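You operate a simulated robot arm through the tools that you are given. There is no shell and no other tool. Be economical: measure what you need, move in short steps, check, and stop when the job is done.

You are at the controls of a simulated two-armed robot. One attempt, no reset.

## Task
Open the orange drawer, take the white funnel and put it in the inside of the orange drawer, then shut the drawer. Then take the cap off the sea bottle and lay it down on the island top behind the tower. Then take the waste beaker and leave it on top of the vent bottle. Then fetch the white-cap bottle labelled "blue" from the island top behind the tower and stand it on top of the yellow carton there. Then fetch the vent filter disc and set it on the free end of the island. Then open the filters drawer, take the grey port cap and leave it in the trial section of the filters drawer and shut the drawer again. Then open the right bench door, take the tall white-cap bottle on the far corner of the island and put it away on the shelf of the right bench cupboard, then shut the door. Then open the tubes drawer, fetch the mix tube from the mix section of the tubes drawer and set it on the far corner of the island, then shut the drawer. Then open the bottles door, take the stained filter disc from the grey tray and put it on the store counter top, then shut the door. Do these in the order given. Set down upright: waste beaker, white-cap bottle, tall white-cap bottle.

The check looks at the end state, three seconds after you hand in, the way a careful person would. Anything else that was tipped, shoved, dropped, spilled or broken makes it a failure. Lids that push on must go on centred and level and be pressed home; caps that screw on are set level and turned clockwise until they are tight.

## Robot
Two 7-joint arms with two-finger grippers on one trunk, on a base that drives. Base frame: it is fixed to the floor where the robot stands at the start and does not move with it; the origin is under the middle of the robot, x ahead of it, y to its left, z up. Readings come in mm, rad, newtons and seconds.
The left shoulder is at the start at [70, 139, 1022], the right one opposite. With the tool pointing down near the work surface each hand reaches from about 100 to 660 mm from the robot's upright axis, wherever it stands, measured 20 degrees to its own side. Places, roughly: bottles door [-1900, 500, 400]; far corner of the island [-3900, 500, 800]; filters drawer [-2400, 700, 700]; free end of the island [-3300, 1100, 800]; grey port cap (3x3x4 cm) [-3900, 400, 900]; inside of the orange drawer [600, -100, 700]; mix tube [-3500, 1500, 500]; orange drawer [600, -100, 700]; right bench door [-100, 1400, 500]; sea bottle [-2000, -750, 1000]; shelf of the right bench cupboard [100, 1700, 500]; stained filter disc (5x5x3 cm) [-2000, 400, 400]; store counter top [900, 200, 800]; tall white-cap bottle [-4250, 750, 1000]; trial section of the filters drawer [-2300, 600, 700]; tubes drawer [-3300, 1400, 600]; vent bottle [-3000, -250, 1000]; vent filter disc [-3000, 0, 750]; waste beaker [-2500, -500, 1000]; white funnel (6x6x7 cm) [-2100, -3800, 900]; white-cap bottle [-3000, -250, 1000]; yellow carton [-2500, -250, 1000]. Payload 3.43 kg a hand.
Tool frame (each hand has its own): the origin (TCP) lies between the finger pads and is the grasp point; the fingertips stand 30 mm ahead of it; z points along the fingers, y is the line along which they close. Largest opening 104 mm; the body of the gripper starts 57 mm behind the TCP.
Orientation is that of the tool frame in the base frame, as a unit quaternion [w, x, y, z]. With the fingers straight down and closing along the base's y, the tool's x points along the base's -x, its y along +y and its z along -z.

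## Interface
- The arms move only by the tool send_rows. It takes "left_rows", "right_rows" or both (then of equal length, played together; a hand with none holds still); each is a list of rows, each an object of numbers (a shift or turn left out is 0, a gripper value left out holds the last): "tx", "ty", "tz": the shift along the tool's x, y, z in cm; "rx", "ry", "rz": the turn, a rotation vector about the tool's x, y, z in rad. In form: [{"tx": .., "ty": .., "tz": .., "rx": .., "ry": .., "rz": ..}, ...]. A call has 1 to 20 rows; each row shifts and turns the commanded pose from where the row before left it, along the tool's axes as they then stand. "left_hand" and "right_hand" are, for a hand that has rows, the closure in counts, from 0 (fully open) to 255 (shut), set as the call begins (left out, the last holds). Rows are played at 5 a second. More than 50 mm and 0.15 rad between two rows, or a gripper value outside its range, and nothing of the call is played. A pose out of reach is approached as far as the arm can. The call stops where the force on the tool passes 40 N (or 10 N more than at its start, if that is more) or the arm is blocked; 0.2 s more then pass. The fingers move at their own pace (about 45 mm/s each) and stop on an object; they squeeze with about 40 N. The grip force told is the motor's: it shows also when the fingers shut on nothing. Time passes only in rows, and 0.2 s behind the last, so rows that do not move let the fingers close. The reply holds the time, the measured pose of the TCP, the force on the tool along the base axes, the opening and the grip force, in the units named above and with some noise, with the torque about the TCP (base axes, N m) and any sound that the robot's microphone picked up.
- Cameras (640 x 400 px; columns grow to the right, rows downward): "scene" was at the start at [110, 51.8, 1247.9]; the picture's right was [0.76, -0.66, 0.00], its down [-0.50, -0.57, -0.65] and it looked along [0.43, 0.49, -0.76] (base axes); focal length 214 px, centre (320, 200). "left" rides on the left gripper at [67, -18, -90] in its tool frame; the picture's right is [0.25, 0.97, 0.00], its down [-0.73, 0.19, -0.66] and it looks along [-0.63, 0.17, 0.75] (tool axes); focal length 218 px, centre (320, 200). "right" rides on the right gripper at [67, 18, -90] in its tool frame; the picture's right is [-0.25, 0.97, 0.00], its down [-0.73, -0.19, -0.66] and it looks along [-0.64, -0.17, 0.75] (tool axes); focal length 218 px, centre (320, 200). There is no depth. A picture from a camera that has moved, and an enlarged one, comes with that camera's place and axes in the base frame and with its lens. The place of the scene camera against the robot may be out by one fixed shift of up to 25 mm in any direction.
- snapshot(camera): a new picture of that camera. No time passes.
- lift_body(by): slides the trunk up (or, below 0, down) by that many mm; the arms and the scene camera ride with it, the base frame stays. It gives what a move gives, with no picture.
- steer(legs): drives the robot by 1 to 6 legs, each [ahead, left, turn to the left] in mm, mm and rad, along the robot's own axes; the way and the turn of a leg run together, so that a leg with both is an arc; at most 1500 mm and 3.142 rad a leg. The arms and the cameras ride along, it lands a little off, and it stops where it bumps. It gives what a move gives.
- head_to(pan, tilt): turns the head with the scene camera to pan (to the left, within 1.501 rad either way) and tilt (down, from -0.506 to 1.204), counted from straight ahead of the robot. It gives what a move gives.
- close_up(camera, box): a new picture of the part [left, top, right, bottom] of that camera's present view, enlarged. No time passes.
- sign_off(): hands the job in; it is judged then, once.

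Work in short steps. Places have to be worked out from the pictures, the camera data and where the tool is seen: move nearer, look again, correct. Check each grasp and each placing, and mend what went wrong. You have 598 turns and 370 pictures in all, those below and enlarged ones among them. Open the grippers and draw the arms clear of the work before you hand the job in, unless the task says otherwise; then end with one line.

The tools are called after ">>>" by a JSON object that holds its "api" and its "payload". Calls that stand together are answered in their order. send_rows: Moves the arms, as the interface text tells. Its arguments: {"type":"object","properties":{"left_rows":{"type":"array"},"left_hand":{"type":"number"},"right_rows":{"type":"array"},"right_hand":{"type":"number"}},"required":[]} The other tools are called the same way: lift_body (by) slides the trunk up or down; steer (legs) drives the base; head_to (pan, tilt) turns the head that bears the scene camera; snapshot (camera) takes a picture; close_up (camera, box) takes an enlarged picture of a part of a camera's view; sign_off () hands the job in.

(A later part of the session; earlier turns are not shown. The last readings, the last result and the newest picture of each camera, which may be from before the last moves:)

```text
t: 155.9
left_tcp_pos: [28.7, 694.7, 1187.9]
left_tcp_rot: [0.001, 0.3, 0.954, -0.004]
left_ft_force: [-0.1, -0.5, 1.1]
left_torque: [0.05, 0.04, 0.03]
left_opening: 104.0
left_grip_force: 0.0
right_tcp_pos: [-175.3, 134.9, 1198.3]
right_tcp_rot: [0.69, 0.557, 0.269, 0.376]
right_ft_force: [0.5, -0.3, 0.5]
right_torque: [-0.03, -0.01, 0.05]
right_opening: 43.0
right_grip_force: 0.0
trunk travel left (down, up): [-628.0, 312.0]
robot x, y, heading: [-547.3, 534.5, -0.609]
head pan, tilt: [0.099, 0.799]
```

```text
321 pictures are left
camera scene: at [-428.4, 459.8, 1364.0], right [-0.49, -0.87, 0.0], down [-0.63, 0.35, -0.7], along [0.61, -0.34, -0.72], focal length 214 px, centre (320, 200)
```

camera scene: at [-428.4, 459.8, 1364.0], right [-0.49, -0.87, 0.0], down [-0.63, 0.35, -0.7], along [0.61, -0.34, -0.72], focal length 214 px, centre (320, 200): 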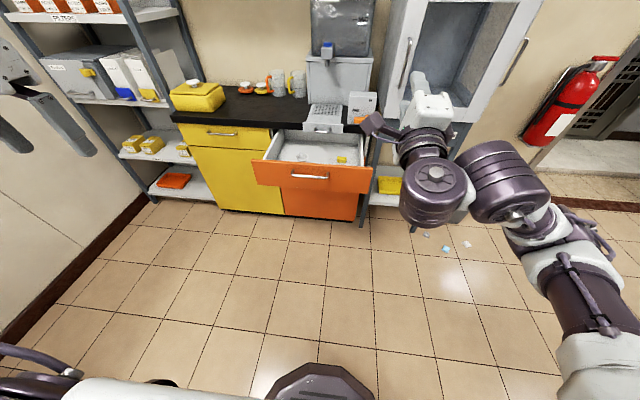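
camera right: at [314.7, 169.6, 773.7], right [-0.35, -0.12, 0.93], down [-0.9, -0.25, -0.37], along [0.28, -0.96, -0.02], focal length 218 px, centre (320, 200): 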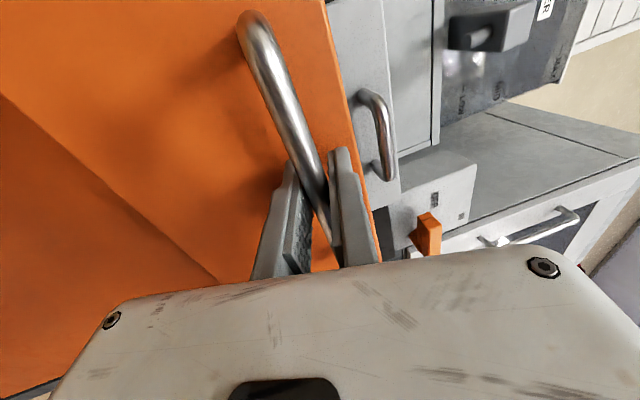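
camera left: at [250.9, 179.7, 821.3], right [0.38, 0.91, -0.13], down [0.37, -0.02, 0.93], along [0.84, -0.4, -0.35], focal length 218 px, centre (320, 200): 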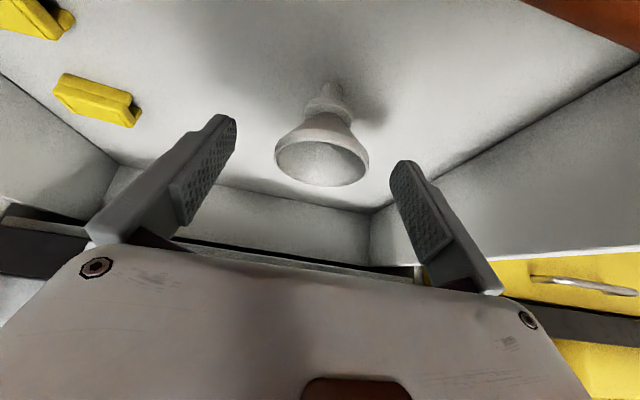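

Now I'll push the drawer shut with the right hand: line up with the drawer centre, close the fingers and lower to just below the bar height.

>>> {"api": "steer", "payload": {"legs": [[0, 250, -0.015]]}}

>>> {"api": "lift_body", "payload": {"by": -463}}

>>> {"api": "send_rows", "payload": {"right_rows": [{}, {}, {}], "right_hand": 255}}

>>> {"api": "steer", "payload": {"legs": [[200, 0, 0]]}}

>>> {"api": "snapshot", "payload": {"camera": "right"}}

```text
t: 157.8
left_tcp_pos: [178.7, 896.5, 1188.0]
left_tcp_rot: [0.002, 0.306, 0.952, -0.004]
left_ft_force: [-0.5, -0.3, 0.2]
left_torque: [-0.01, 0.02, -0.01]
left_opening: 104.1
left_grip_force: 0.0
right_tcp_pos: [-32.8, 342.8, 1199.4]
right_tcp_rot: [0.692, 0.558, 0.265, 0.372]
right_ft_force: [0.5, -0.5, 0.3]
right_torque: [0.02, 0.0, -0.01]
right_opening: 42.8
right_grip_force: 0.0
trunk travel left (down, up): [-628.0, 312.0]
robot x, y, heading: [-402.7, 751.0, -0.62]
head pan, tilt: [0.099, 0.799]
```

```text
refused: -463 is not a number from -400 to 400
```

```text
t: 158.6
left_tcp_pos: [179.6, 898.1, 1187.4]
left_tcp_rot: [0.003, 0.306, 0.952, -0.005]
left_ft_force: [0.0, 0.2, 0.7]
left_torque: [0.01, 0.0, -0.03]
left_opening: 104.1
left_grip_force: 0.2
right_tcp_pos: [-33.7, 343.6, 1199.7]
right_tcp_rot: [0.693, 0.558, 0.266, 0.371]
right_ft_force: [0.3, -0.1, 0.3]
right_torque: [0.03, 0.0, -0.04]
right_opening: 0.0
right_grip_force: 25.4
trunk travel left (down, up): [-628.0, 312.0]
robot x, y, heading: [-397.6, 746.0, -0.62]
head pan, tilt: [0.099, 0.799]
```

```text
t: 160.2
left_tcp_pos: [341.1, 779.6, 1187.5]
left_tcp_rot: [0.003, 0.307, 0.952, -0.005]
left_ft_force: [-1.2, -0.2, -0.5]
left_torque: [0.02, -0.03, -0.03]
left_opening: 104.2
left_grip_force: 0.0
right_tcp_pos: [128.6, 227.3, 1199.0]
right_tcp_rot: [0.694, 0.558, 0.265, 0.37]
right_ft_force: [-0.2, -0.7, 0.1]
right_torque: [0.01, 0.0, -0.02]
right_opening: 0.0
right_grip_force: 35.1
trunk travel left (down, up): [-628.0, 312.0]
robot x, y, heading: [-238.1, 627.7, -0.621]
head pan, tilt: [0.099, 0.799]
```

```text
320 pictures are left
camera right: at [93.8, 335.7, 1199.3], right [-0.36, -0.11, 0.93], down [-0.9, -0.23, -0.37], along [0.25, -0.97, -0.01], focal length 218 px, centre (320, 200)
```

right: 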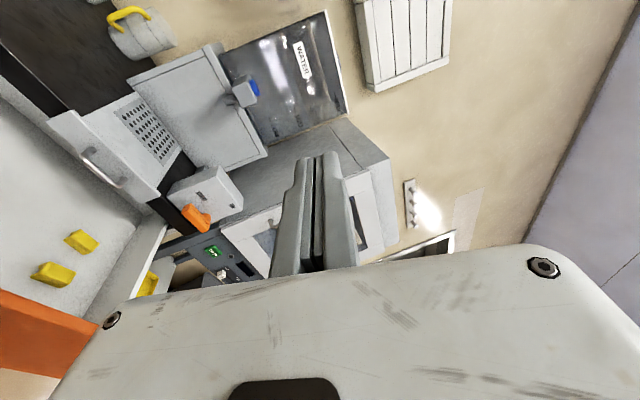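

The lift call was refused for being over 400 mm, so I'll lower in two parts; the hand is still clear in front of the drawer.

>>> {"api": "lift_body", "payload": {"by": -400}}

>>> {"api": "lift_body", "payload": {"by": -65}}

>>> {"api": "snapshot", "payload": {"camera": "right"}}

```text
t: 164.0
left_tcp_pos: [341.0, 781.3, 788.4]
left_tcp_rot: [0.003, 0.307, 0.952, -0.005]
left_ft_force: [0.5, 0.6, -0.5]
left_torque: [-0.01, 0.0, 0.02]
left_opening: 104.0
left_grip_force: 0.0
right_tcp_pos: [129.5, 225.7, 799.5]
right_tcp_rot: [0.693, 0.558, 0.266, 0.37]
right_ft_force: [-0.1, -0.3, 0.9]
right_torque: [0.0, 0.02, -0.01]
right_opening: 0.0
right_grip_force: 34.9
trunk travel left (down, up): [-228.0, 712.0]
robot x, y, heading: [-235.5, 628.5, -0.618]
head pan, tilt: [0.099, 0.799]
```

```text
t: 165.0
left_tcp_pos: [342.0, 780.7, 721.3]
left_tcp_rot: [0.003, 0.307, 0.952, -0.005]
left_ft_force: [-0.1, -0.4, -0.7]
left_torque: [-0.02, -0.01, -0.02]
left_opening: 104.0
left_grip_force: 0.2
right_tcp_pos: [130.4, 226.2, 735.3]
right_tcp_rot: [0.693, 0.559, 0.265, 0.37]
right_ft_force: [-0.3, 0.8, 0.4]
right_torque: [-0.02, 0.01, 0.03]
right_opening: 0.0
right_grip_force: 34.7
trunk travel left (down, up): [-163.0, 777.0]
robot x, y, heading: [-240.2, 631.1, -0.624]
head pan, tilt: [0.099, 0.799]
```

```text
319 pictures are left
camera right: at [94.0, 335.4, 734.2], right [-0.36, -0.11, 0.93], down [-0.9, -0.23, -0.37], along [0.25, -0.97, -0.01], focal length 218 px, centre (320, 200)
```

right: 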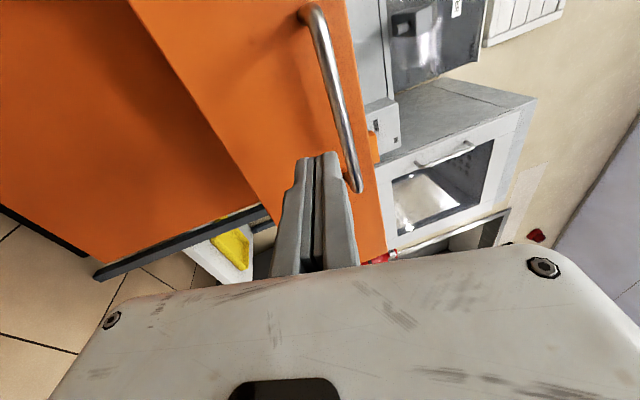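

The fingertips will meet the panel just under the bar. I'll drive forward to push.

>>> {"api": "steer", "payload": {"legs": [[150, 0, 0]]}}

>>> {"api": "snapshot", "payload": {"camera": "right"}}

```text
t: 166.4
left_tcp_pos: [464.7, 690.4, 722.2]
left_tcp_rot: [0.002, 0.306, 0.952, -0.004]
left_ft_force: [-0.5, 0.1, -0.5]
left_torque: [0.04, -0.03, 0.01]
left_opening: 103.8
left_grip_force: 0.1
right_tcp_pos: [253.5, 137.4, 733.6]
right_tcp_rot: [0.692, 0.56, 0.267, 0.37]
right_ft_force: [-0.2, -0.4, -0.6]
right_torque: [-0.02, -0.05, 0.01]
right_opening: 0.1
right_grip_force: 34.9
trunk travel left (down, up): [-163.0, 777.0]
robot x, y, heading: [-115.6, 543.0, -0.622]
head pan, tilt: [0.099, 0.799]
```

```text
318 pictures are left
camera right: at [218.6, 245.9, 733.7], right [-0.36, -0.11, 0.93], down [-0.9, -0.23, -0.37], along [0.25, -0.97, -0.01], focal length 218 px, centre (320, 200)
```

right: 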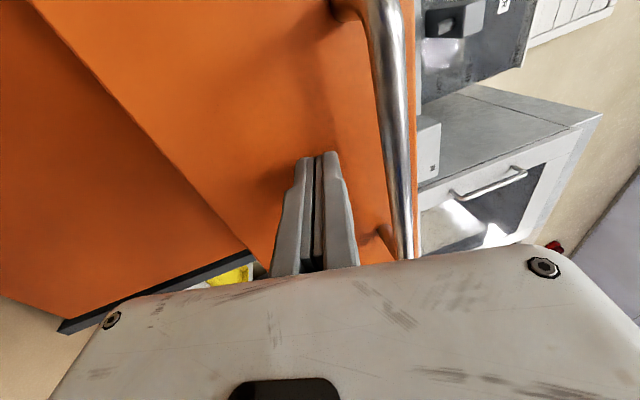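

The drawer is moving in. About 225 mm remain; I'll push 190 mm with the base.

>>> {"api": "steer", "payload": {"legs": [[190, 0, 0]]}}

>>> {"api": "send_rows", "payload": {"right_rows": [{"tz": 1.0, "ty": -0.24}, {"tz": 1.0, "ty": -0.24}, {"tz": 1.0, "ty": -0.24}, {"tz": 1.0, "ty": -0.24}, {"tz": 1.0, "ty": -0.24}, {"tz": 1.0, "ty": -0.24}]}}

>>> {"api": "snapshot", "payload": {"camera": "right"}}

```text
t: 168.0
left_tcp_pos: [622.8, 579.2, 722.4]
left_tcp_rot: [0.003, 0.306, 0.952, -0.004]
left_ft_force: [-0.7, -0.2, 0.8]
left_torque: [-0.02, -0.02, 0.0]
left_opening: 104.2
left_grip_force: 0.1
right_tcp_pos: [409.9, 24.5, 734.1]
right_tcp_rot: [0.692, 0.559, 0.267, 0.371]
right_ft_force: [-0.4, 0.6, -0.2]
right_torque: [0.01, -0.02, 0.03]
right_opening: 0.3
right_grip_force: 34.2
trunk travel left (down, up): [-163.0, 777.0]
robot x, y, heading: [39.5, 426.8, -0.618]
head pan, tilt: [0.099, 0.799]
```

```text
t: 169.1
left_tcp_pos: [621.9, 578.9, 722.5]
left_tcp_rot: [0.003, 0.306, 0.952, -0.005]
left_ft_force: [-0.5, 0.5, -1.3]
left_torque: [0.04, 0.01, -0.02]
left_opening: 104.2
left_grip_force: 0.0
right_tcp_pos: [441.4, 2.5, 734.5]
right_tcp_rot: [0.693, 0.557, 0.267, 0.372]
right_ft_force: [-11.2, 5.1, 1.8]
right_torque: [0.03, 0.03, -0.12]
right_opening: 0.1
right_grip_force: 34.7
trunk travel left (down, up): [-163.0, 777.0]
robot x, y, heading: [42.8, 431.2, -0.617]
head pan, tilt: [0.099, 0.799]
stopped in row 5 (right hand): the force on the tool passed its limit at 52 N (the readings are from after the stop); the commanded pose is now the measured one
```

```text
317 pictures are left
camera right: at [406.7, 112.0, 733.3], right [-0.36, -0.1, 0.93], down [-0.9, -0.24, -0.37], along [0.26, -0.97, -0.01], focal length 218 px, centre (320, 200)
```

right: 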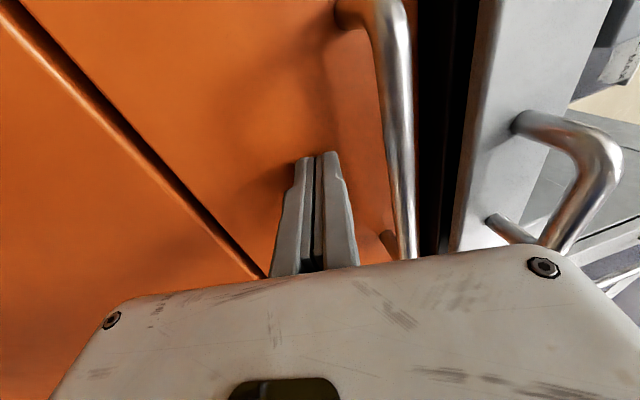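

The push stopped firmly at u≈357, so the drawer should be shut. I'll back off and check.

>>> {"api": "send_rows", "payload": {"right_rows": [{"tz": -3}, {"tz": -3}]}}

>>> {"api": "steer", "payload": {"legs": [[-450, 0, 0]]}}

>>> {"api": "snapshot", "payload": {"camera": "scene"}}

```text
t: 169.7
left_tcp_pos: [622.5, 579.7, 722.5]
left_tcp_rot: [0.002, 0.306, 0.952, -0.004]
left_ft_force: [0.3, -0.4, 0.1]
left_torque: [-0.01, 0.01, 0.02]
left_opening: 104.2
left_grip_force: 0.1
right_tcp_pos: [398.7, 35.5, 718.9]
right_tcp_rot: [0.692, 0.557, 0.269, 0.371]
right_ft_force: [0.5, 0.5, -0.8]
right_torque: [-0.02, -0.04, 0.03]
right_opening: 0.0
right_grip_force: 34.7
trunk travel left (down, up): [-163.0, 777.0]
robot x, y, heading: [43.9, 429.0, -0.626]
head pan, tilt: [0.099, 0.799]
```

```text
t: 172.4
left_tcp_pos: [252.9, 844.2, 721.5]
left_tcp_rot: [0.002, 0.307, 0.952, -0.004]
left_ft_force: [-0.5, -0.3, 0.1]
left_torque: [0.02, -0.01, -0.01]
left_opening: 103.8
left_grip_force: 0.0
right_tcp_pos: [26.2, 300.7, 718.4]
right_tcp_rot: [0.693, 0.558, 0.268, 0.37]
right_ft_force: [0.5, 0.1, -0.7]
right_torque: [-0.04, -0.01, 0.03]
right_opening: 0.0
right_grip_force: 34.3
trunk travel left (down, up): [-163.0, 777.0]
robot x, y, heading: [-325.7, 695.3, -0.621]
head pan, tilt: [0.099, 0.799]
```

```text
316 pictures are left
camera scene: at [-208.6, 618.5, 899.3], right [-0.5, -0.87, 0.0], down [-0.62, 0.36, -0.7], along [0.6, -0.35, -0.72], focal length 214 px, centre (320, 200)
```

scene: 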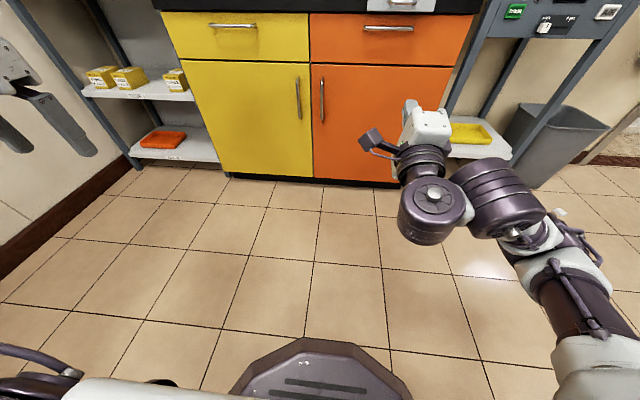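

The drawer is flush. Next is the sea bottle behind the island, so I'll raise the trunk, return the right hand to pointing down, and drive back down the corridor.

>>> {"api": "lift_body", "payload": {"by": 400}}

>>> {"api": "send_rows", "payload": {"right_rows": [{"rx": 0.12}, {"rx": 0.12}, {"rz": -0.1428}, {"rz": -0.1428}, {"rz": -0.1428}, {"rz": -0.1428}, {"rz": -0.1428}, {"rz": -0.1428}, {"rz": -0.1428}, {"rz": -0.1428}, {"rz": -0.1428}, {"rz": -0.1428}, {"rz": -0.1428}], "right_hand": 0}}

>>> {"api": "send_rows", "payload": {"right_rows": [{"ry": 0.1428, "tz": -1}, {"ry": 0.1428, "tz": -1}, {"ry": 0.1428, "tz": -1}, {"ry": 0.1428, "tz": -1}, {"ry": 0.1428}, {"ry": 0.1428}, {"ry": 0.1428}, {"ry": 0.1428}, {"ry": 0.1428}, {"ry": 0.1428}, {"ry": 0.1428}]}}

>>> {"api": "steer", "payload": {"legs": [[0, 0, -1.571], [500, 480, 0], [1400, 0, 0]]}}

>>> {"api": "head_to", "payload": {"pan": -0.4, "tilt": 0.5}}

>>> {"api": "snapshot", "payload": {"camera": "scene"}}

```text
t: 176.2
left_tcp_pos: [253.6, 843.3, 1121.8]
left_tcp_rot: [0.002, 0.308, 0.951, -0.004]
left_ft_force: [-0.3, 0.5, -0.3]
left_torque: [-0.01, 0.0, -0.01]
left_opening: 103.8
left_grip_force: 0.1
right_tcp_pos: [27.1, 300.6, 1118.7]
right_tcp_rot: [0.693, 0.558, 0.268, 0.37]
right_ft_force: [0.5, -0.4, -0.2]
right_torque: [-0.04, 0.03, 0.03]
right_opening: 0.1
right_grip_force: 34.9
trunk travel left (down, up): [-563.0, 377.0]
robot x, y, heading: [-326.1, 692.8, -0.621]
head pan, tilt: [0.099, 0.799]
```

```text
t: 179.0
left_tcp_pos: [253.3, 842.6, 1121.7]
left_tcp_rot: [0.003, 0.308, 0.952, -0.005]
left_ft_force: [-1.1, 0.1, 0.1]
left_torque: [-0.01, 0.02, 0.02]
left_opening: 104.0
left_grip_force: 0.0
right_tcp_pos: [35.0, 324.3, 1122.0]
right_tcp_rot: [0.736, 0.486, 0.41, 0.231]
right_ft_force: [-0.2, 0.1, -0.4]
right_torque: [-0.02, 0.0, 0.03]
right_opening: 103.9
right_grip_force: 0.1
right hand out of reach, approached as far as the arm can: row 1, 2, 6, 7, 8, 9, 10, 11, 12, 13
trunk travel left (down, up): [-563.0, 377.0]
robot x, y, heading: [-326.4, 696.6, -0.621]
head pan, tilt: [0.099, 0.799]
```

```text
t: 181.4
left_tcp_pos: [252.8, 843.6, 1122.4]
left_tcp_rot: [0.002, 0.307, 0.952, -0.006]
left_ft_force: [-0.6, 0.3, 1.3]
left_torque: [0.01, 0.0, 0.01]
left_opening: 104.0
left_grip_force: 0.0
right_tcp_pos: [11.2, 337.0, 1139.8]
right_tcp_rot: [0.516, 0.338, 0.678, 0.4]
right_ft_force: [0.4, 0.1, -0.3]
right_torque: [0.0, -0.03, 0.03]
right_opening: 104.1
right_grip_force: 0.0
right hand out of reach, approached as far as the arm can: row 1, 2, 5, 6, 7, 8, 9, 10, 11
trunk travel left (down, up): [-563.0, 377.0]
robot x, y, heading: [-325.4, 693.6, -0.628]
head pan, tilt: [0.099, 0.799]
```

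```text
t: 195.8
left_tcp_pos: [-933.7, -1734.3, 1122.1]
left_tcp_rot: [-0.002, 0.889, 0.458, -0.004]
left_ft_force: [-0.1, -0.1, -1.1]
left_torque: [-0.02, 0.01, 0.03]
left_opening: 103.6
left_grip_force: 0.1
right_tcp_pos: [-1441.0, -1496.1, 1139.6]
right_tcp_rot: [0.647, 0.719, 0.241, -0.08]
right_ft_force: [0.5, -0.2, -0.3]
right_torque: [0.0, 0.0, 0.03]
right_opening: 104.0
right_grip_force: 0.0
trunk travel left (down, up): [-563.0, 377.0]
robot x, y, heading: [-1084.0, -1154.1, -2.191]
head pan, tilt: [0.099, 0.799]
```

```text
t: 196.7
left_tcp_pos: [-933.1, -1734.2, 1122.7]
left_tcp_rot: [-0.002, 0.889, 0.457, -0.005]
left_ft_force: [0.3, 0.4, -0.6]
left_torque: [0.01, -0.01, -0.01]
left_opening: 103.9
left_grip_force: 0.0
right_tcp_pos: [-1441.3, -1495.1, 1139.9]
right_tcp_rot: [0.648, 0.718, 0.241, -0.08]
right_ft_force: [0.4, 0.1, -0.4]
right_torque: [0.04, 0.01, 0.01]
right_opening: 104.1
right_grip_force: 0.0
trunk travel left (down, up): [-563.0, 377.0]
robot x, y, heading: [-1079.7, -1156.5, -2.191]
head pan, tilt: [-0.4, 0.499]
```

```text
315 pictures are left
camera scene: at [-1182.3, -1250.0, 1325.2], right [-0.52, 0.85, 0.0], down [0.41, 0.25, -0.88], along [-0.75, -0.46, -0.48], focal length 214 px, centre (320, 200)
```

scene: 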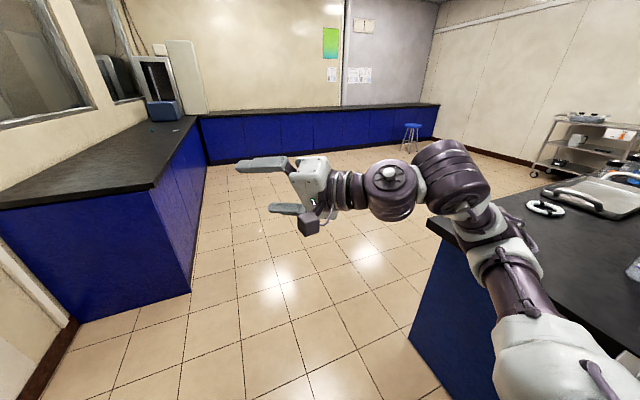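

Continuing past the island's corner, then turning to face its back side.

>>> {"api": "steer", "payload": {"legs": [[1080, 0, 0], [0, 0, 3.13], [0, 700, 0]]}}

>>> {"api": "head_to", "payload": {"pan": 0.2, "tilt": 0.4}}

>>> {"api": "snapshot", "payload": {"camera": "scene"}}

```text
t: 213.1
left_tcp_pos: [-2456.3, -1078.8, 1121.6]
left_tcp_rot: [0.004, -0.47, 0.883, -0.002]
left_ft_force: [-0.3, -0.3, -0.3]
left_torque: [0.03, 0.01, 0.02]
left_opening: 104.1
left_grip_force: 0.1
right_tcp_pos: [-1942.2, -1304.2, 1139.7]
right_tcp_rot: [0.071, -0.251, 0.715, 0.649]
right_ft_force: [0.3, -0.5, 0.6]
right_torque: [-0.02, -0.01, 0.01]
right_opening: 104.1
right_grip_force: 0.1
trunk travel left (down, up): [-563.0, 377.0]
robot x, y, heading: [-2284.6, -1656.3, 0.977]
head pan, tilt: [-0.4, 0.499]
```

```text
t: 214.1
left_tcp_pos: [-2456.2, -1078.6, 1122.4]
left_tcp_rot: [0.004, -0.469, 0.883, -0.001]
left_ft_force: [0.9, 0.2, -0.2]
left_torque: [0.0, 0.0, 0.03]
left_opening: 103.9
left_grip_force: 0.0
right_tcp_pos: [-1941.5, -1303.3, 1139.9]
right_tcp_rot: [0.07, -0.251, 0.715, 0.649]
right_ft_force: [0.2, -0.4, 0.4]
right_torque: [-0.02, 0.0, -0.02]
right_opening: 103.8
right_grip_force: 0.2
trunk travel left (down, up): [-563.0, 377.0]
robot x, y, heading: [-2293.8, -1651.8, 0.978]
head pan, tilt: [0.201, 0.4]
```

```text
314 pictures are left
camera scene: at [-2216.7, -1534.0, 1334.3], right [0.92, -0.38, 0.0], down [-0.15, -0.36, -0.92], along [0.35, 0.85, -0.39], focal length 214 px, centre (320, 200)
```

scene: 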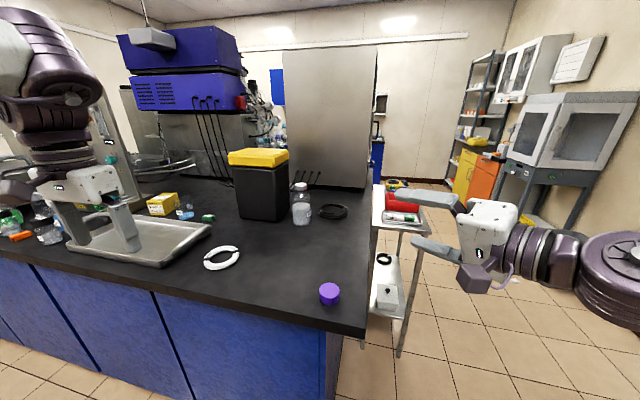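

The sea bottle should be the clear bottle near column 302. I'll zoom on it and on the items to its left.

>>> {"api": "close_up", "payload": {"camera": "scene", "box": [220, 130, 380, 230]}}

>>> {"api": "close_up", "payload": {"camera": "scene", "box": [0, 130, 240, 280]}}

```text
4.00 times, centred on (300, 180) of scene
camera zoom: at [-2216.7, -1534.0, 1334.3], right [0.92, -0.38, 0.0], down [-0.15, -0.36, -0.92], along [0.35, 0.85, -0.39], focal length 858 px, centre (400, 280)
```

zoom: 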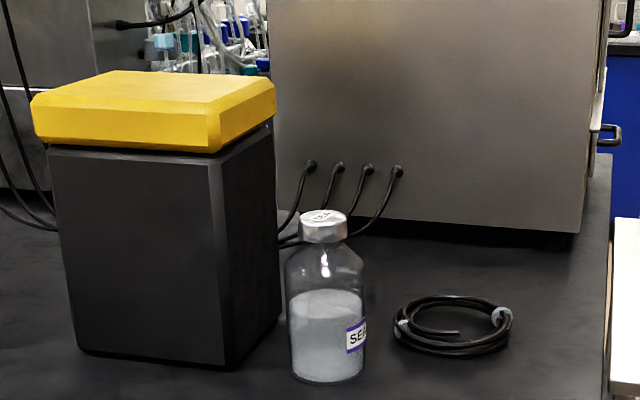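

```text
2.67 times, centred on (120, 205) of scene
camera zoom: at [-2216.7, -1534.0, 1334.3], right [0.92, -0.38, 0.0], down [-0.15, -0.36, -0.92], along [0.35, 0.85, -0.39], focal length 572 px, centre (853, 187)
```

zoom: 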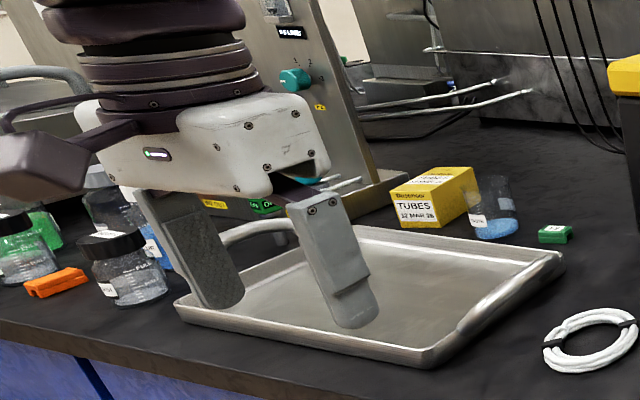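

Plan: the bottle is only reachable from the island's end beside the cart, with the right hand. First I'll back off and tip the right hand down.

>>> {"api": "steer", "payload": {"legs": [[-250, 0, -0.034]]}}

>>> {"api": "send_rows", "payload": {"right_rows": [{"rx": 0.14}, {"rx": 0.14}, {"rx": 0.14}, {"rx": 0.14}, {"rx": 0.14}, {"rx": 0.14}, {"rx": 0.14}, {"rx": 0.14}, {"rx": 0.14}, {"rx": 0.14}]}}

```text
t: 216.0
left_tcp_pos: [-2582.8, -1282.4, 1122.8]
left_tcp_rot: [0.005, -0.457, 0.889, -0.001]
left_ft_force: [0.3, -0.8, 0.5]
left_torque: [0.01, -0.01, 0.03]
left_opening: 103.8
left_grip_force: 0.1
right_tcp_pos: [-2076.7, -1520.1, 1140.2]
right_tcp_rot: [0.081, -0.241, 0.719, 0.647]
right_ft_force: [0.4, -0.3, 0.0]
right_torque: [0.0, 0.0, 0.0]
right_opening: 103.9
right_grip_force: 0.1
trunk travel left (down, up): [-563.0, 377.0]
robot x, y, heading: [-2434.9, -1861.0, 0.95]
head pan, tilt: [0.201, 0.4]
```

```text
t: 218.2
left_tcp_pos: [-2586.1, -1280.5, 1121.4]
left_tcp_rot: [0.006, -0.457, 0.889, -0.003]
left_ft_force: [0.1, 0.8, -0.7]
left_torque: [0.01, 0.0, -0.03]
left_opening: 103.7
left_grip_force: 0.1
right_tcp_pos: [-2076.7, -1520.6, 1140.4]
right_tcp_rot: [0.217, -0.133, 0.966, 0.032]
right_ft_force: [-0.6, -0.6, -0.6]
right_torque: [0.0, 0.0, -0.02]
right_opening: 104.0
right_grip_force: 0.0
trunk travel left (down, up): [-563.0, 377.0]
robot x, y, heading: [-2430.1, -1859.0, 0.947]
head pan, tilt: [0.201, 0.4]
```

The hand turned. I'll level it fully down and align the closing axis.

>>> {"api": "send_rows", "payload": {"right_rows": [{"ry": 0.148}, {"ry": 0.148}, {"ry": 0.148}, {"rz": -0.13}, {"rz": -0.13}, {"rz": -0.13}, {"rz": -0.13}, {"rz": -0.13}]}}

>>> {"api": "steer", "payload": {"legs": [[250, -620, 0], [680, 0, 0], [0, 0, 1.571]]}}

>>> {"api": "head_to", "payload": {"pan": -0.2, "tilt": 0.6}}

>>> {"api": "snapshot", "payload": {"camera": "scene"}}

```text
t: 220.0
left_tcp_pos: [-2586.1, -1281.3, 1122.7]
left_tcp_rot: [0.005, -0.457, 0.89, -0.003]
left_ft_force: [-0.2, -0.6, 0.4]
left_torque: [0.0, -0.03, -0.01]
left_opening: 103.8
left_grip_force: 0.1
right_tcp_pos: [-2114.9, -1528.0, 1123.0]
right_tcp_rot: [-0.001, -0.445, 0.895, 0.003]
right_ft_force: [0.0, -0.3, 0.0]
right_torque: [0.02, 0.02, 0.02]
right_opening: 104.1
right_grip_force: 0.1
right hand out of reach, approached as far as the arm can: row 7, 8
trunk travel left (down, up): [-563.0, 377.0]
robot x, y, heading: [-2433.8, -1862.5, 0.948]
head pan, tilt: [0.201, 0.4]
```

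```text
t: 230.8
left_tcp_pos: [-1972.4, -1650.2, 1122.1]
left_tcp_rot: [-0.004, 0.959, -0.284, -0.002]
left_ft_force: [0.2, 0.8, -0.2]
left_torque: [0.0, -0.04, 0.02]
left_opening: 104.1
left_grip_force: 0.0
right_tcp_pos: [-1752.4, -1169.1, 1122.7]
right_tcp_rot: [0.002, 0.955, -0.297, -0.001]
right_ft_force: [0.0, 0.0, 0.2]
right_torque: [-0.04, -0.01, 0.0]
right_opening: 104.0
right_grip_force: 0.0
trunk travel left (down, up): [-563.0, 377.0]
robot x, y, heading: [-1398.3, -1473.6, 2.566]
head pan, tilt: [0.201, 0.4]
```

```text
t: 231.7
left_tcp_pos: [-1973.8, -1650.4, 1121.8]
left_tcp_rot: [-0.005, 0.959, -0.284, -0.002]
left_ft_force: [-1.1, 0.5, -0.5]
left_torque: [-0.01, 0.0, -0.01]
left_opening: 104.1
left_grip_force: 0.0
right_tcp_pos: [-1751.0, -1168.4, 1124.0]
right_tcp_rot: [0.003, 0.955, -0.297, -0.002]
right_ft_force: [-0.7, 0.4, 0.6]
right_torque: [0.01, -0.04, -0.01]
right_opening: 104.0
right_grip_force: 0.1
trunk travel left (down, up): [-563.0, 377.0]
robot x, y, heading: [-1400.1, -1473.2, 2.566]
head pan, tilt: [-0.201, 0.6]
```

```text
311 pictures are left
camera scene: at [-1497.4, -1391.3, 1316.1], right [0.7, 0.71, 0.0], down [0.4, -0.4, -0.83], along [-0.59, 0.58, -0.56], focal length 214 px, centre (320, 200)
```

scene: 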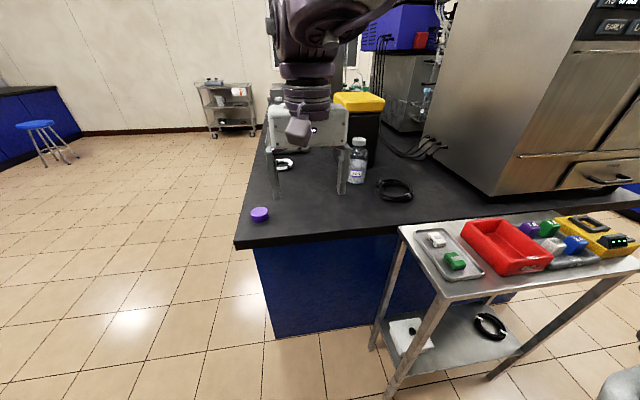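

Bottle estimated at (-1972,-692). I'll come closer to the island end beside the cart.

>>> {"api": "steer", "payload": {"legs": [[0, 0, -0.05], [270, 0, 0], [0, -80, 0]]}}

>>> {"api": "snapshot", "payload": {"camera": "scene"}}

>>> {"api": "snapshot", "payload": {"camera": "right"}}

```text
t: 234.7
left_tcp_pos: [-2156.1, -1397.8, 1123.0]
left_tcp_rot: [-0.004, 0.951, -0.31, -0.002]
left_ft_force: [-0.1, 0.2, 0.2]
left_torque: [-0.06, 0.02, -0.05]
left_opening: 104.0
left_grip_force: 0.1
right_tcp_pos: [-1908.6, -929.1, 1121.6]
right_tcp_rot: [0.005, 0.947, -0.322, -0.003]
right_ft_force: [0.4, 0.9, -0.7]
right_torque: [-0.06, 0.03, 0.01]
right_opening: 104.1
right_grip_force: 0.0
trunk travel left (down, up): [-563.0, 377.0]
robot x, y, heading: [-1575.4, -1254.9, 2.517]
head pan, tilt: [-0.201, 0.6]
```

```text
310 pictures are left
camera scene: at [-1666.6, -1163.4, 1315.9], right [0.74, 0.68, 0.0], down [0.38, -0.42, -0.82], along [-0.56, 0.61, -0.57], focal length 214 px, centre (320, 200)
```

scene: 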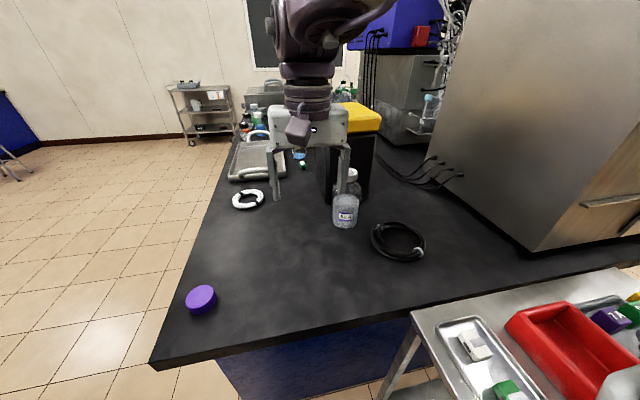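

```text
309 pictures are left
camera right: at [-1866.2, -982.3, 1212.6], right [-0.79, -0.61, 0.01], down [-0.46, 0.6, 0.66], along [-0.41, 0.51, -0.75], focal length 218 px, centre (320, 200)
```

right: 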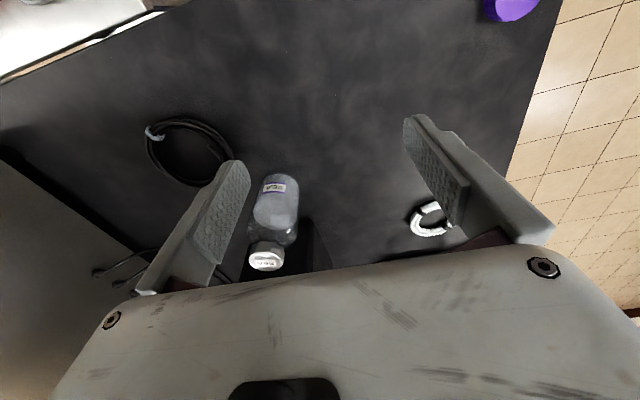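

Bottle axis ≈ (-1972,-702), cap centre z≈1010. I'll advance 45 mm, raise 60 mm, and bring the right hand over the cap.

>>> {"api": "steer", "payload": {"legs": [[45, 0, 0]]}}

>>> {"api": "lift_body", "payload": {"by": 60}}

>>> {"api": "send_rows", "payload": {"right_rows": [{"tx": -2.5, "ty": -2.9}, {"tx": -2.5, "ty": -2.9}, {"tx": -2.5, "ty": -2.9}, {"tx": -2.5, "ty": -2.9}, {"tx": -2.5, "ty": -2.9}]}}

>>> {"api": "snapshot", "payload": {"camera": "right"}}

```text
t: 235.6
left_tcp_pos: [-2193.7, -1377.4, 1122.9]
left_tcp_rot: [-0.006, 0.947, -0.321, -0.003]
left_ft_force: [0.0, -0.1, 0.0]
left_torque: [0.06, 0.01, 0.02]
left_opening: 104.2
left_grip_force: 0.1
right_tcp_pos: [-1932.9, -916.7, 1124.8]
right_tcp_rot: [0.001, 0.943, -0.333, -0.003]
right_ft_force: [0.9, -0.5, 0.1]
right_torque: [0.05, 0.01, 0.02]
right_opening: 103.7
right_grip_force: 0.1
trunk travel left (down, up): [-563.0, 377.0]
robot x, y, heading: [-1611.5, -1242.7, 2.489]
head pan, tilt: [-0.201, 0.6]
```

```text
t: 236.6
left_tcp_pos: [-2193.2, -1375.2, 1183.1]
left_tcp_rot: [-0.004, 0.947, -0.321, -0.003]
left_ft_force: [-0.7, -0.3, 0.2]
left_torque: [0.0, 0.01, 0.0]
left_opening: 104.0
left_grip_force: 0.0
right_tcp_pos: [-1934.9, -914.0, 1184.1]
right_tcp_rot: [0.002, 0.943, -0.334, -0.003]
right_ft_force: [-0.4, 0.3, 0.6]
right_torque: [0.01, 0.0, 0.01]
right_opening: 103.8
right_grip_force: 0.1
trunk travel left (down, up): [-623.0, 317.0]
robot x, y, heading: [-1610.3, -1242.4, 2.491]
head pan, tilt: [-0.201, 0.6]
```

```text
t: 237.8
left_tcp_pos: [-2193.3, -1375.2, 1182.7]
left_tcp_rot: [-0.005, 0.947, -0.321, -0.002]
left_ft_force: [0.2, 0.5, -0.2]
left_torque: [0.0, 0.0, 0.0]
left_opening: 103.8
left_grip_force: 0.1
right_tcp_pos: [-1932.4, -895.5, 1128.3]
right_tcp_rot: [0.003, 0.942, -0.335, -0.003]
right_ft_force: [-0.3, 0.0, 0.1]
right_torque: [0.02, 0.01, 0.01]
right_opening: 104.1
right_grip_force: 0.0
right hand out of reach, approached as far as the arm can: row 1, 2, 3, 4, 5
trunk travel left (down, up): [-623.0, 317.0]
robot x, y, heading: [-1612.3, -1241.2, 2.488]
head pan, tilt: [-0.201, 0.6]
```

```text
308 pictures are left
camera right: at [-1891.0, -948.9, 1218.7], right [-0.81, -0.59, 0.01], down [-0.44, 0.61, 0.66], along [-0.4, 0.53, -0.75], focal length 218 px, centre (320, 200)
```

right: 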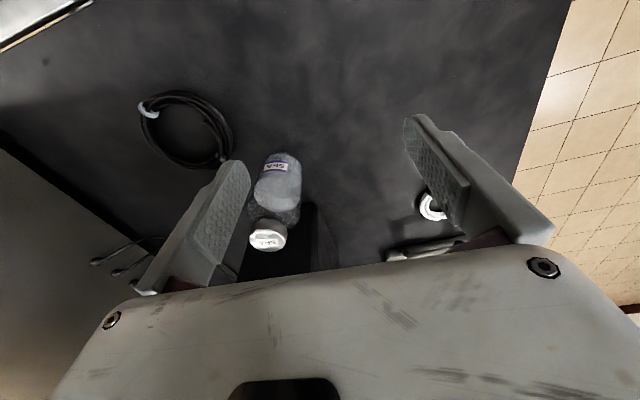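

Reach improves with the hand lower than the shoulder. I'll raise the trunk 100 mm and approach while descending.

>>> {"api": "lift_body", "payload": {"by": 100}}

>>> {"api": "send_rows", "payload": {"right_rows": [{"tx": -2.2, "ty": -2.4, "tz": 3.0}, {"tx": -2.2, "ty": -2.4, "tz": 3.0}, {"tx": -2.2, "ty": -2.4, "tz": 3.0}, {"tx": -2.2, "ty": -2.4, "tz": 3.0}, {"tx": -2.2, "ty": -2.4, "tz": 3.0}]}}

>>> {"api": "snapshot", "payload": {"camera": "right"}}

```text
t: 239.1
left_tcp_pos: [-2193.4, -1375.3, 1282.9]
left_tcp_rot: [-0.005, 0.947, -0.32, -0.003]
left_ft_force: [0.0, 0.6, 0.3]
left_torque: [0.02, 0.03, 0.0]
left_opening: 104.0
left_grip_force: 0.0
right_tcp_pos: [-1931.7, -895.2, 1228.5]
right_tcp_rot: [0.004, 0.942, -0.334, -0.003]
right_ft_force: [0.3, 0.7, -1.0]
right_torque: [-0.05, -0.01, 0.03]
right_opening: 104.0
right_grip_force: 0.1
trunk travel left (down, up): [-723.0, 217.0]
robot x, y, heading: [-1609.3, -1242.3, 2.487]
head pan, tilt: [-0.201, 0.6]
```

```text
t: 240.3
left_tcp_pos: [-2195.0, -1374.5, 1282.3]
left_tcp_rot: [-0.005, 0.947, -0.321, -0.002]
left_ft_force: [-0.5, 0.5, 0.6]
left_torque: [-0.01, 0.01, 0.02]
left_opening: 104.0
left_grip_force: 0.0
right_tcp_pos: [-1934.1, -870.5, 1061.3]
right_tcp_rot: [0.002, 0.942, -0.337, -0.003]
right_ft_force: [0.4, 0.5, -0.3]
right_torque: [0.02, -0.02, -0.01]
right_opening: 104.1
right_grip_force: 0.0
right hand out of reach, approached as far as the arm can: row 1, 2, 3, 4, 5
trunk travel left (down, up): [-723.0, 217.0]
robot x, y, heading: [-1612.1, -1243.7, 2.491]
head pan, tilt: [-0.201, 0.6]
```

```text
307 pictures are left
camera right: at [-1892.9, -924.0, 1152.1], right [-0.81, -0.59, 0.01], down [-0.44, 0.61, 0.66], along [-0.39, 0.53, -0.75], focal length 218 px, centre (320, 200)
```

right: 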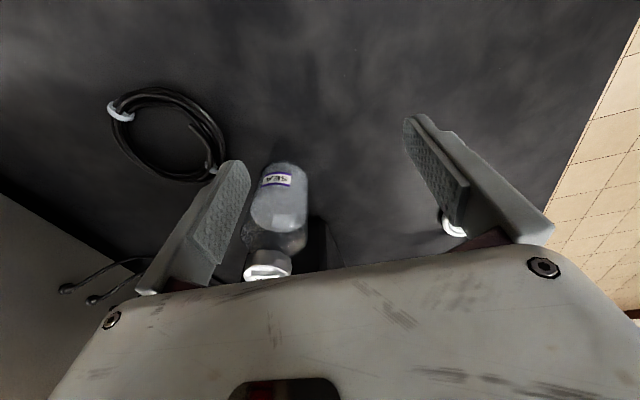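

Movement is limited by the wrist rather than distance, I suspect. I'll yaw the hand back by 0.65 rad and retry the lateral move.

>>> {"api": "send_rows", "payload": {"right_rows": [{"rz": 0.13}, {"rz": 0.13}, {"rz": 0.13}, {"rz": 0.13}, {"rz": 0.13}]}}

>>> {"api": "send_rows", "payload": {"right_rows": [{"tx": -3.5, "ty": -1.5}, {"tx": -3.5, "ty": -1.5}]}}

```text
t: 241.5
left_tcp_pos: [-2194.0, -1375.5, 1282.6]
left_tcp_rot: [-0.005, 0.947, -0.321, -0.002]
left_ft_force: [0.2, -0.2, -0.2]
left_torque: [-0.03, 0.0, -0.02]
left_opening: 103.9
left_grip_force: 0.0
right_tcp_pos: [-1934.0, -869.0, 1062.9]
right_tcp_rot: [0.004, 0.786, -0.619, -0.003]
right_ft_force: [0.2, -0.9, 0.3]
right_torque: [-0.03, -0.03, 0.03]
right_opening: 104.1
right_grip_force: 0.1
trunk travel left (down, up): [-723.0, 217.0]
robot x, y, heading: [-1609.1, -1242.1, 2.493]
head pan, tilt: [-0.201, 0.6]
```

```text
t: 242.1
left_tcp_pos: [-2192.2, -1372.9, 1282.6]
left_tcp_rot: [-0.004, 0.947, -0.321, -0.003]
left_ft_force: [-0.2, 0.5, -0.5]
left_torque: [-0.04, -0.02, 0.0]
left_opening: 103.7
left_grip_force: 0.1
right_tcp_pos: [-1920.2, -792.5, 1060.3]
right_tcp_rot: [0.006, 0.787, -0.618, -0.002]
right_ft_force: [-0.1, 0.0, -0.8]
right_torque: [-0.03, -0.02, 0.0]
right_opening: 104.2
right_grip_force: 0.1
trunk travel left (down, up): [-723.0, 217.0]
robot x, y, heading: [-1609.6, -1242.5, 2.487]
head pan, tilt: [-0.201, 0.6]
```

That freed it. I'll move on toward the cap, staying a little higher, and look.

>>> {"api": "send_rows", "payload": {"right_rows": [{"tx": -3.5, "ty": 1.0, "tz": -1.0}, {"tx": -3.5, "ty": 1.0, "tz": -1.0}]}}

>>> {"api": "snapshot", "payload": {"camera": "right"}}

```text
t: 242.7
left_tcp_pos: [-2193.7, -1373.4, 1281.2]
left_tcp_rot: [-0.005, 0.947, -0.321, -0.002]
left_ft_force: [-0.6, 0.3, 0.0]
left_torque: [-0.03, 0.02, 0.0]
left_opening: 103.9
left_grip_force: 0.0
right_tcp_pos: [-1958.9, -729.6, 1079.7]
right_tcp_rot: [0.005, 0.786, -0.618, -0.002]
right_ft_force: [-0.3, -0.3, 0.1]
right_torque: [-0.03, 0.01, 0.01]
right_opening: 103.9
right_grip_force: 0.0
trunk travel left (down, up): [-723.0, 217.0]
robot x, y, heading: [-1611.8, -1244.8, 2.486]
head pan, tilt: [-0.201, 0.6]
```

```text
306 pictures are left
camera right: at [-1957.9, -797.0, 1170.0], right [-1.0, 0.02, 0.01], down [0.02, 0.76, 0.65], along [0.01, 0.65, -0.76], focal length 218 px, centre (320, 200)
```

right: 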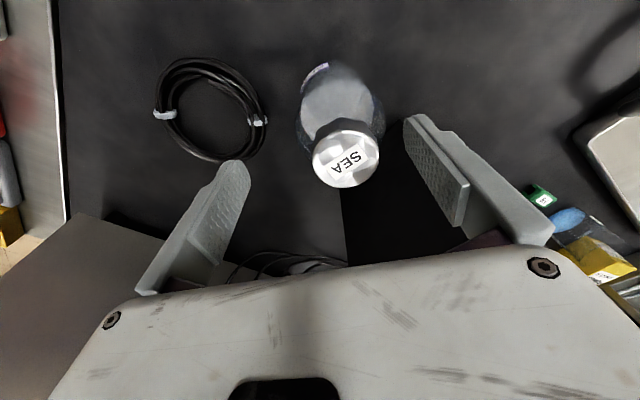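

Cap centre is at about (-1978,-708) with room on both sides. I'll centre over it and descend to z≈1010 with the fingers partly open.

>>> {"api": "send_rows", "payload": {"right_rows": [{"tx": -1.35, "ty": 0.65}, {"tx": -1.35, "ty": 0.65}, {"tz": 1.5}, {"tz": 1.5}], "right_hand": 70}}

>>> {"api": "snapshot", "payload": {"camera": "right"}}

```text
t: 243.7
left_tcp_pos: [-2193.9, -1374.3, 1283.0]
left_tcp_rot: [-0.004, 0.947, -0.32, -0.002]
left_ft_force: [0.5, 0.2, -0.5]
left_torque: [0.0, 0.01, 0.01]
left_opening: 103.7
left_grip_force: 0.0
right_tcp_pos: [-1975.3, -705.9, 1050.3]
right_tcp_rot: [0.005, 0.786, -0.618, -0.002]
right_ft_force: [-0.9, 0.4, 0.1]
right_torque: [0.0, -0.05, 0.02]
right_opening: 75.4
right_grip_force: 0.1
trunk travel left (down, up): [-723.0, 217.0]
robot x, y, heading: [-1609.4, -1242.2, 2.489]
head pan, tilt: [-0.201, 0.6]
```

```text
305 pictures are left
camera right: at [-1975.6, -774.0, 1141.0], right [-1.0, 0.02, 0.01], down [0.02, 0.76, 0.65], along [0.01, 0.65, -0.76], focal length 218 px, centre (320, 200)
```

right: 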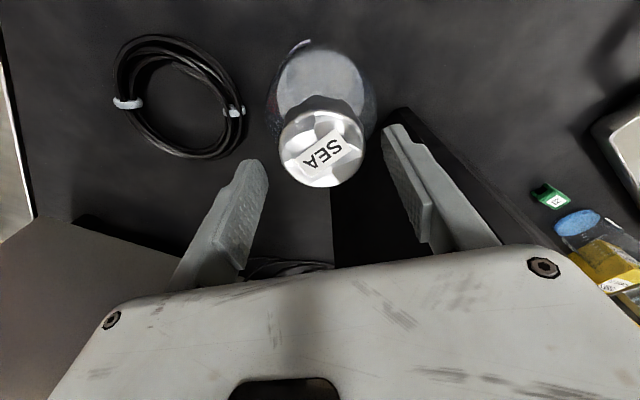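

Aligned laterally; nudge 5 mm back and descend to 1010.

>>> {"api": "send_rows", "payload": {"right_rows": [{"tx": 0.4, "tz": 1.0}, {"tz": 1.5}, {"tz": 1.5}]}}

>>> {"api": "snapshot", "payload": {"camera": "right"}}

```text
t: 244.5
left_tcp_pos: [-2191.9, -1376.7, 1283.4]
left_tcp_rot: [-0.006, 0.947, -0.321, -0.004]
left_ft_force: [0.5, 0.1, 0.2]
left_torque: [-0.02, 0.01, 0.0]
left_opening: 104.3
left_grip_force: 0.1
right_tcp_pos: [-1976.0, -712.5, 1015.1]
right_tcp_rot: [0.005, 0.786, -0.618, -0.007]
right_ft_force: [-2.8, 5.8, 20.3]
right_torque: [0.04, 0.13, 0.03]
right_opening: 77.7
right_grip_force: 13.0
trunk travel left (down, up): [-723.0, 217.0]
robot x, y, heading: [-1609.8, -1241.5, 2.49]
head pan, tilt: [-0.201, 0.6]
```

```text
304 pictures are left
camera right: at [-1976.0, -780.0, 1104.5], right [-1.0, 0.02, 0.02], down [0.02, 0.75, 0.66], along [0.0, 0.66, -0.75], focal length 218 px, centre (320, 200)
```

right: 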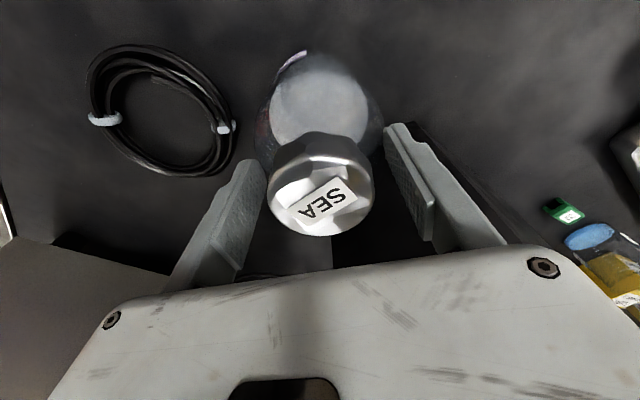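

The fingertips touch the bottle's shoulder. I'll raise 6 mm and close on the cap.

>>> {"api": "send_rows", "payload": {"right_rows": [{"tz": -0.4}, {"tz": -0.3}]}}

>>> {"api": "send_rows", "payload": {"right_rows": [{}, {}, {}, {}], "right_hand": 255}}

>>> {"api": "snapshot", "payload": {"camera": "right"}}

```text
t: 245.1
left_tcp_pos: [-2193.7, -1375.2, 1282.3]
left_tcp_rot: [-0.006, 0.947, -0.32, -0.002]
left_ft_force: [-0.2, 0.7, 0.6]
left_torque: [-0.03, -0.05, -0.01]
left_opening: 104.1
left_grip_force: 0.0
right_tcp_pos: [-1974.9, -713.8, 1016.4]
right_tcp_rot: [0.004, 0.787, -0.617, 0.0]
right_ft_force: [-1.9, -0.3, 1.0]
right_torque: [-0.04, 0.12, 0.01]
right_opening: 76.4
right_grip_force: 1.0
trunk travel left (down, up): [-723.0, 217.0]
robot x, y, heading: [-1610.9, -1240.8, 2.495]
head pan, tilt: [-0.201, 0.6]
```

```text
t: 246.1
left_tcp_pos: [-2191.4, -1378.0, 1284.3]
left_tcp_rot: [-0.007, 0.947, -0.321, -0.005]
left_ft_force: [0.2, -0.3, -0.7]
left_torque: [0.02, 0.01, 0.01]
left_opening: 104.2
left_grip_force: 0.0
right_tcp_pos: [-1976.1, -711.5, 1026.6]
right_tcp_rot: [0.005, 0.785, -0.62, -0.011]
right_ft_force: [6.8, -2.4, 29.2]
right_torque: [-0.07, -0.11, 0.01]
right_opening: 47.2
right_grip_force: 40.0
trunk travel left (down, up): [-723.0, 217.0]
robot x, y, heading: [-1609.5, -1241.9, 2.488]
head pan, tilt: [-0.201, 0.6]
heard: snap
stopped in row 4 (right hand): the force on the tool passed its limit at 42 N (the readings are from after the stop); the commanded pose is now the measured one
```

```text
303 pictures are left
camera right: at [-1975.9, -779.7, 1116.3], right [-1.0, 0.02, 0.02], down [0.03, 0.75, 0.66], along [0.0, 0.66, -0.75], focal length 218 px, centre (320, 200)
```

right: 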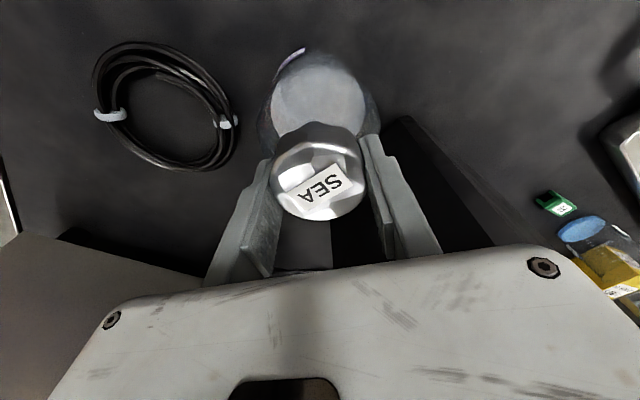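

A snap was heard, and the fingers hold something 47 mm wide — likely the push-on cap coming loose. I'll lift gently and look.

>>> {"api": "send_rows", "payload": {"right_rows": [{"tz": -1}, {"tz": -1}, {"tz": -1}, {"tz": -1.5}]}}

>>> {"api": "snapshot", "payload": {"camera": "right"}}

>>> {"api": "close_up", "payload": {"camera": "scene", "box": [240, 100, 480, 250]}}

```text
t: 247.1
left_tcp_pos: [-2194.6, -1375.3, 1281.6]
left_tcp_rot: [-0.004, 0.947, -0.322, -0.002]
left_ft_force: [0.1, 1.0, 0.4]
left_torque: [0.01, -0.02, -0.02]
left_opening: 104.0
left_grip_force: 0.0
right_tcp_pos: [-1978.2, -710.2, 1064.5]
right_tcp_rot: [0.004, 0.786, -0.619, -0.006]
right_ft_force: [0.4, 0.4, -0.3]
right_torque: [0.03, 0.0, 0.01]
right_opening: 46.8
right_grip_force: 39.8
trunk travel left (down, up): [-723.0, 217.0]
robot x, y, heading: [-1609.1, -1245.8, 2.487]
head pan, tilt: [-0.201, 0.6]
```

```text
302 pictures are left
camera right: at [-1977.7, -778.1, 1155.2], right [-1.0, 0.02, 0.01], down [0.02, 0.75, 0.66], along [0.0, 0.66, -0.75], focal length 218 px, centre (320, 200)
```

right: 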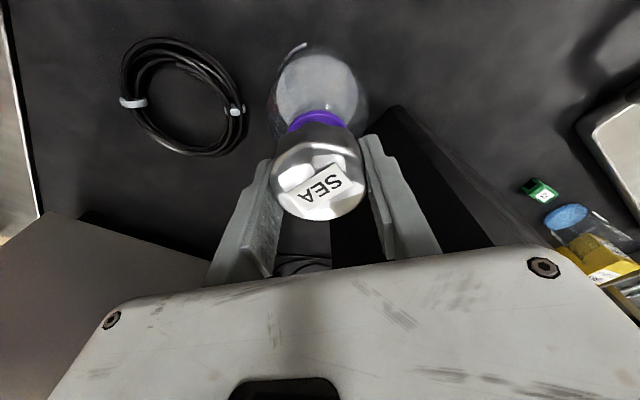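

```text
2.67 times, centred on (360, 175) of scene
camera zoom: at [-1699.3, -1152.4, 1476.0], right [0.75, 0.66, 0.0], down [0.37, -0.43, -0.82], along [-0.54, 0.62, -0.57], focal length 572 px, centre (213, 267)
```

zoom: 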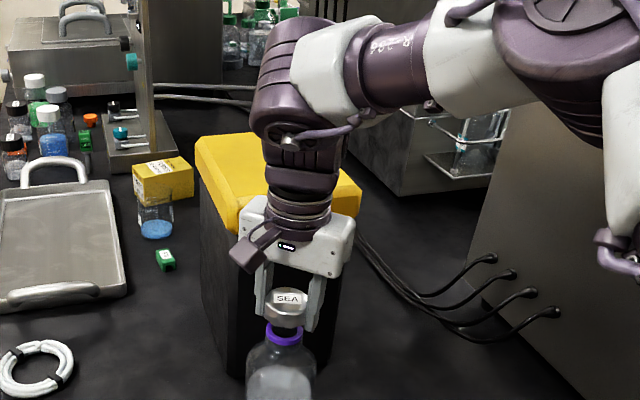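

The cap is off, with the purple ring staying on the bottle. I'll carry the cap to the free spot near (-1850,-870) on the island top and lower it.

>>> {"api": "send_rows", "payload": {"right_rows": [{"tz": -2}, {"tx": 3.7, "ty": -1.7}, {"tx": 3.7, "ty": -1.7}, {"tx": 3.7, "ty": -1.7}, {"tx": 3.7, "ty": -1.7}, {"tx": 3.7, "ty": -1.6}, {"tz": 3}, {"tz": 3}, {"tz": 3}, {"tz": 3}, {"tz": 3}]}}

>>> {"api": "snapshot", "payload": {"camera": "right"}}

```text
t: 249.4
left_tcp_pos: [-2193.6, -1374.6, 1283.5]
left_tcp_rot: [-0.005, 0.947, -0.321, -0.002]
left_ft_force: [-0.4, -0.5, -0.6]
left_torque: [-0.03, 0.01, 0.0]
left_opening: 104.1
left_grip_force: 0.0
right_tcp_pos: [-1853.8, -869.8, 931.2]
right_tcp_rot: [0.005, 0.785, -0.619, -0.006]
right_ft_force: [0.3, -0.4, -0.6]
right_torque: [-0.04, 0.0, -0.02]
right_opening: 46.7
right_grip_force: 40.2
trunk travel left (down, up): [-723.0, 217.0]
robot x, y, heading: [-1609.0, -1243.6, 2.485]
head pan, tilt: [-0.201, 0.6]
```

```text
300 pictures are left
camera right: at [-1855.0, -937.7, 1022.1], right [-1.0, 0.02, 0.02], down [0.03, 0.75, 0.66], along [0.0, 0.66, -0.75], focal length 218 px, centre (320, 200)
```

right: 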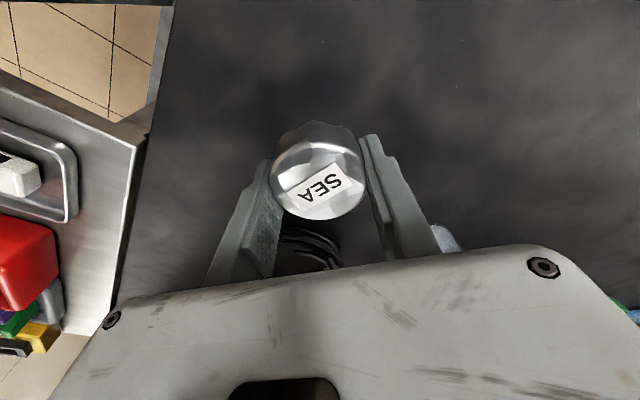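

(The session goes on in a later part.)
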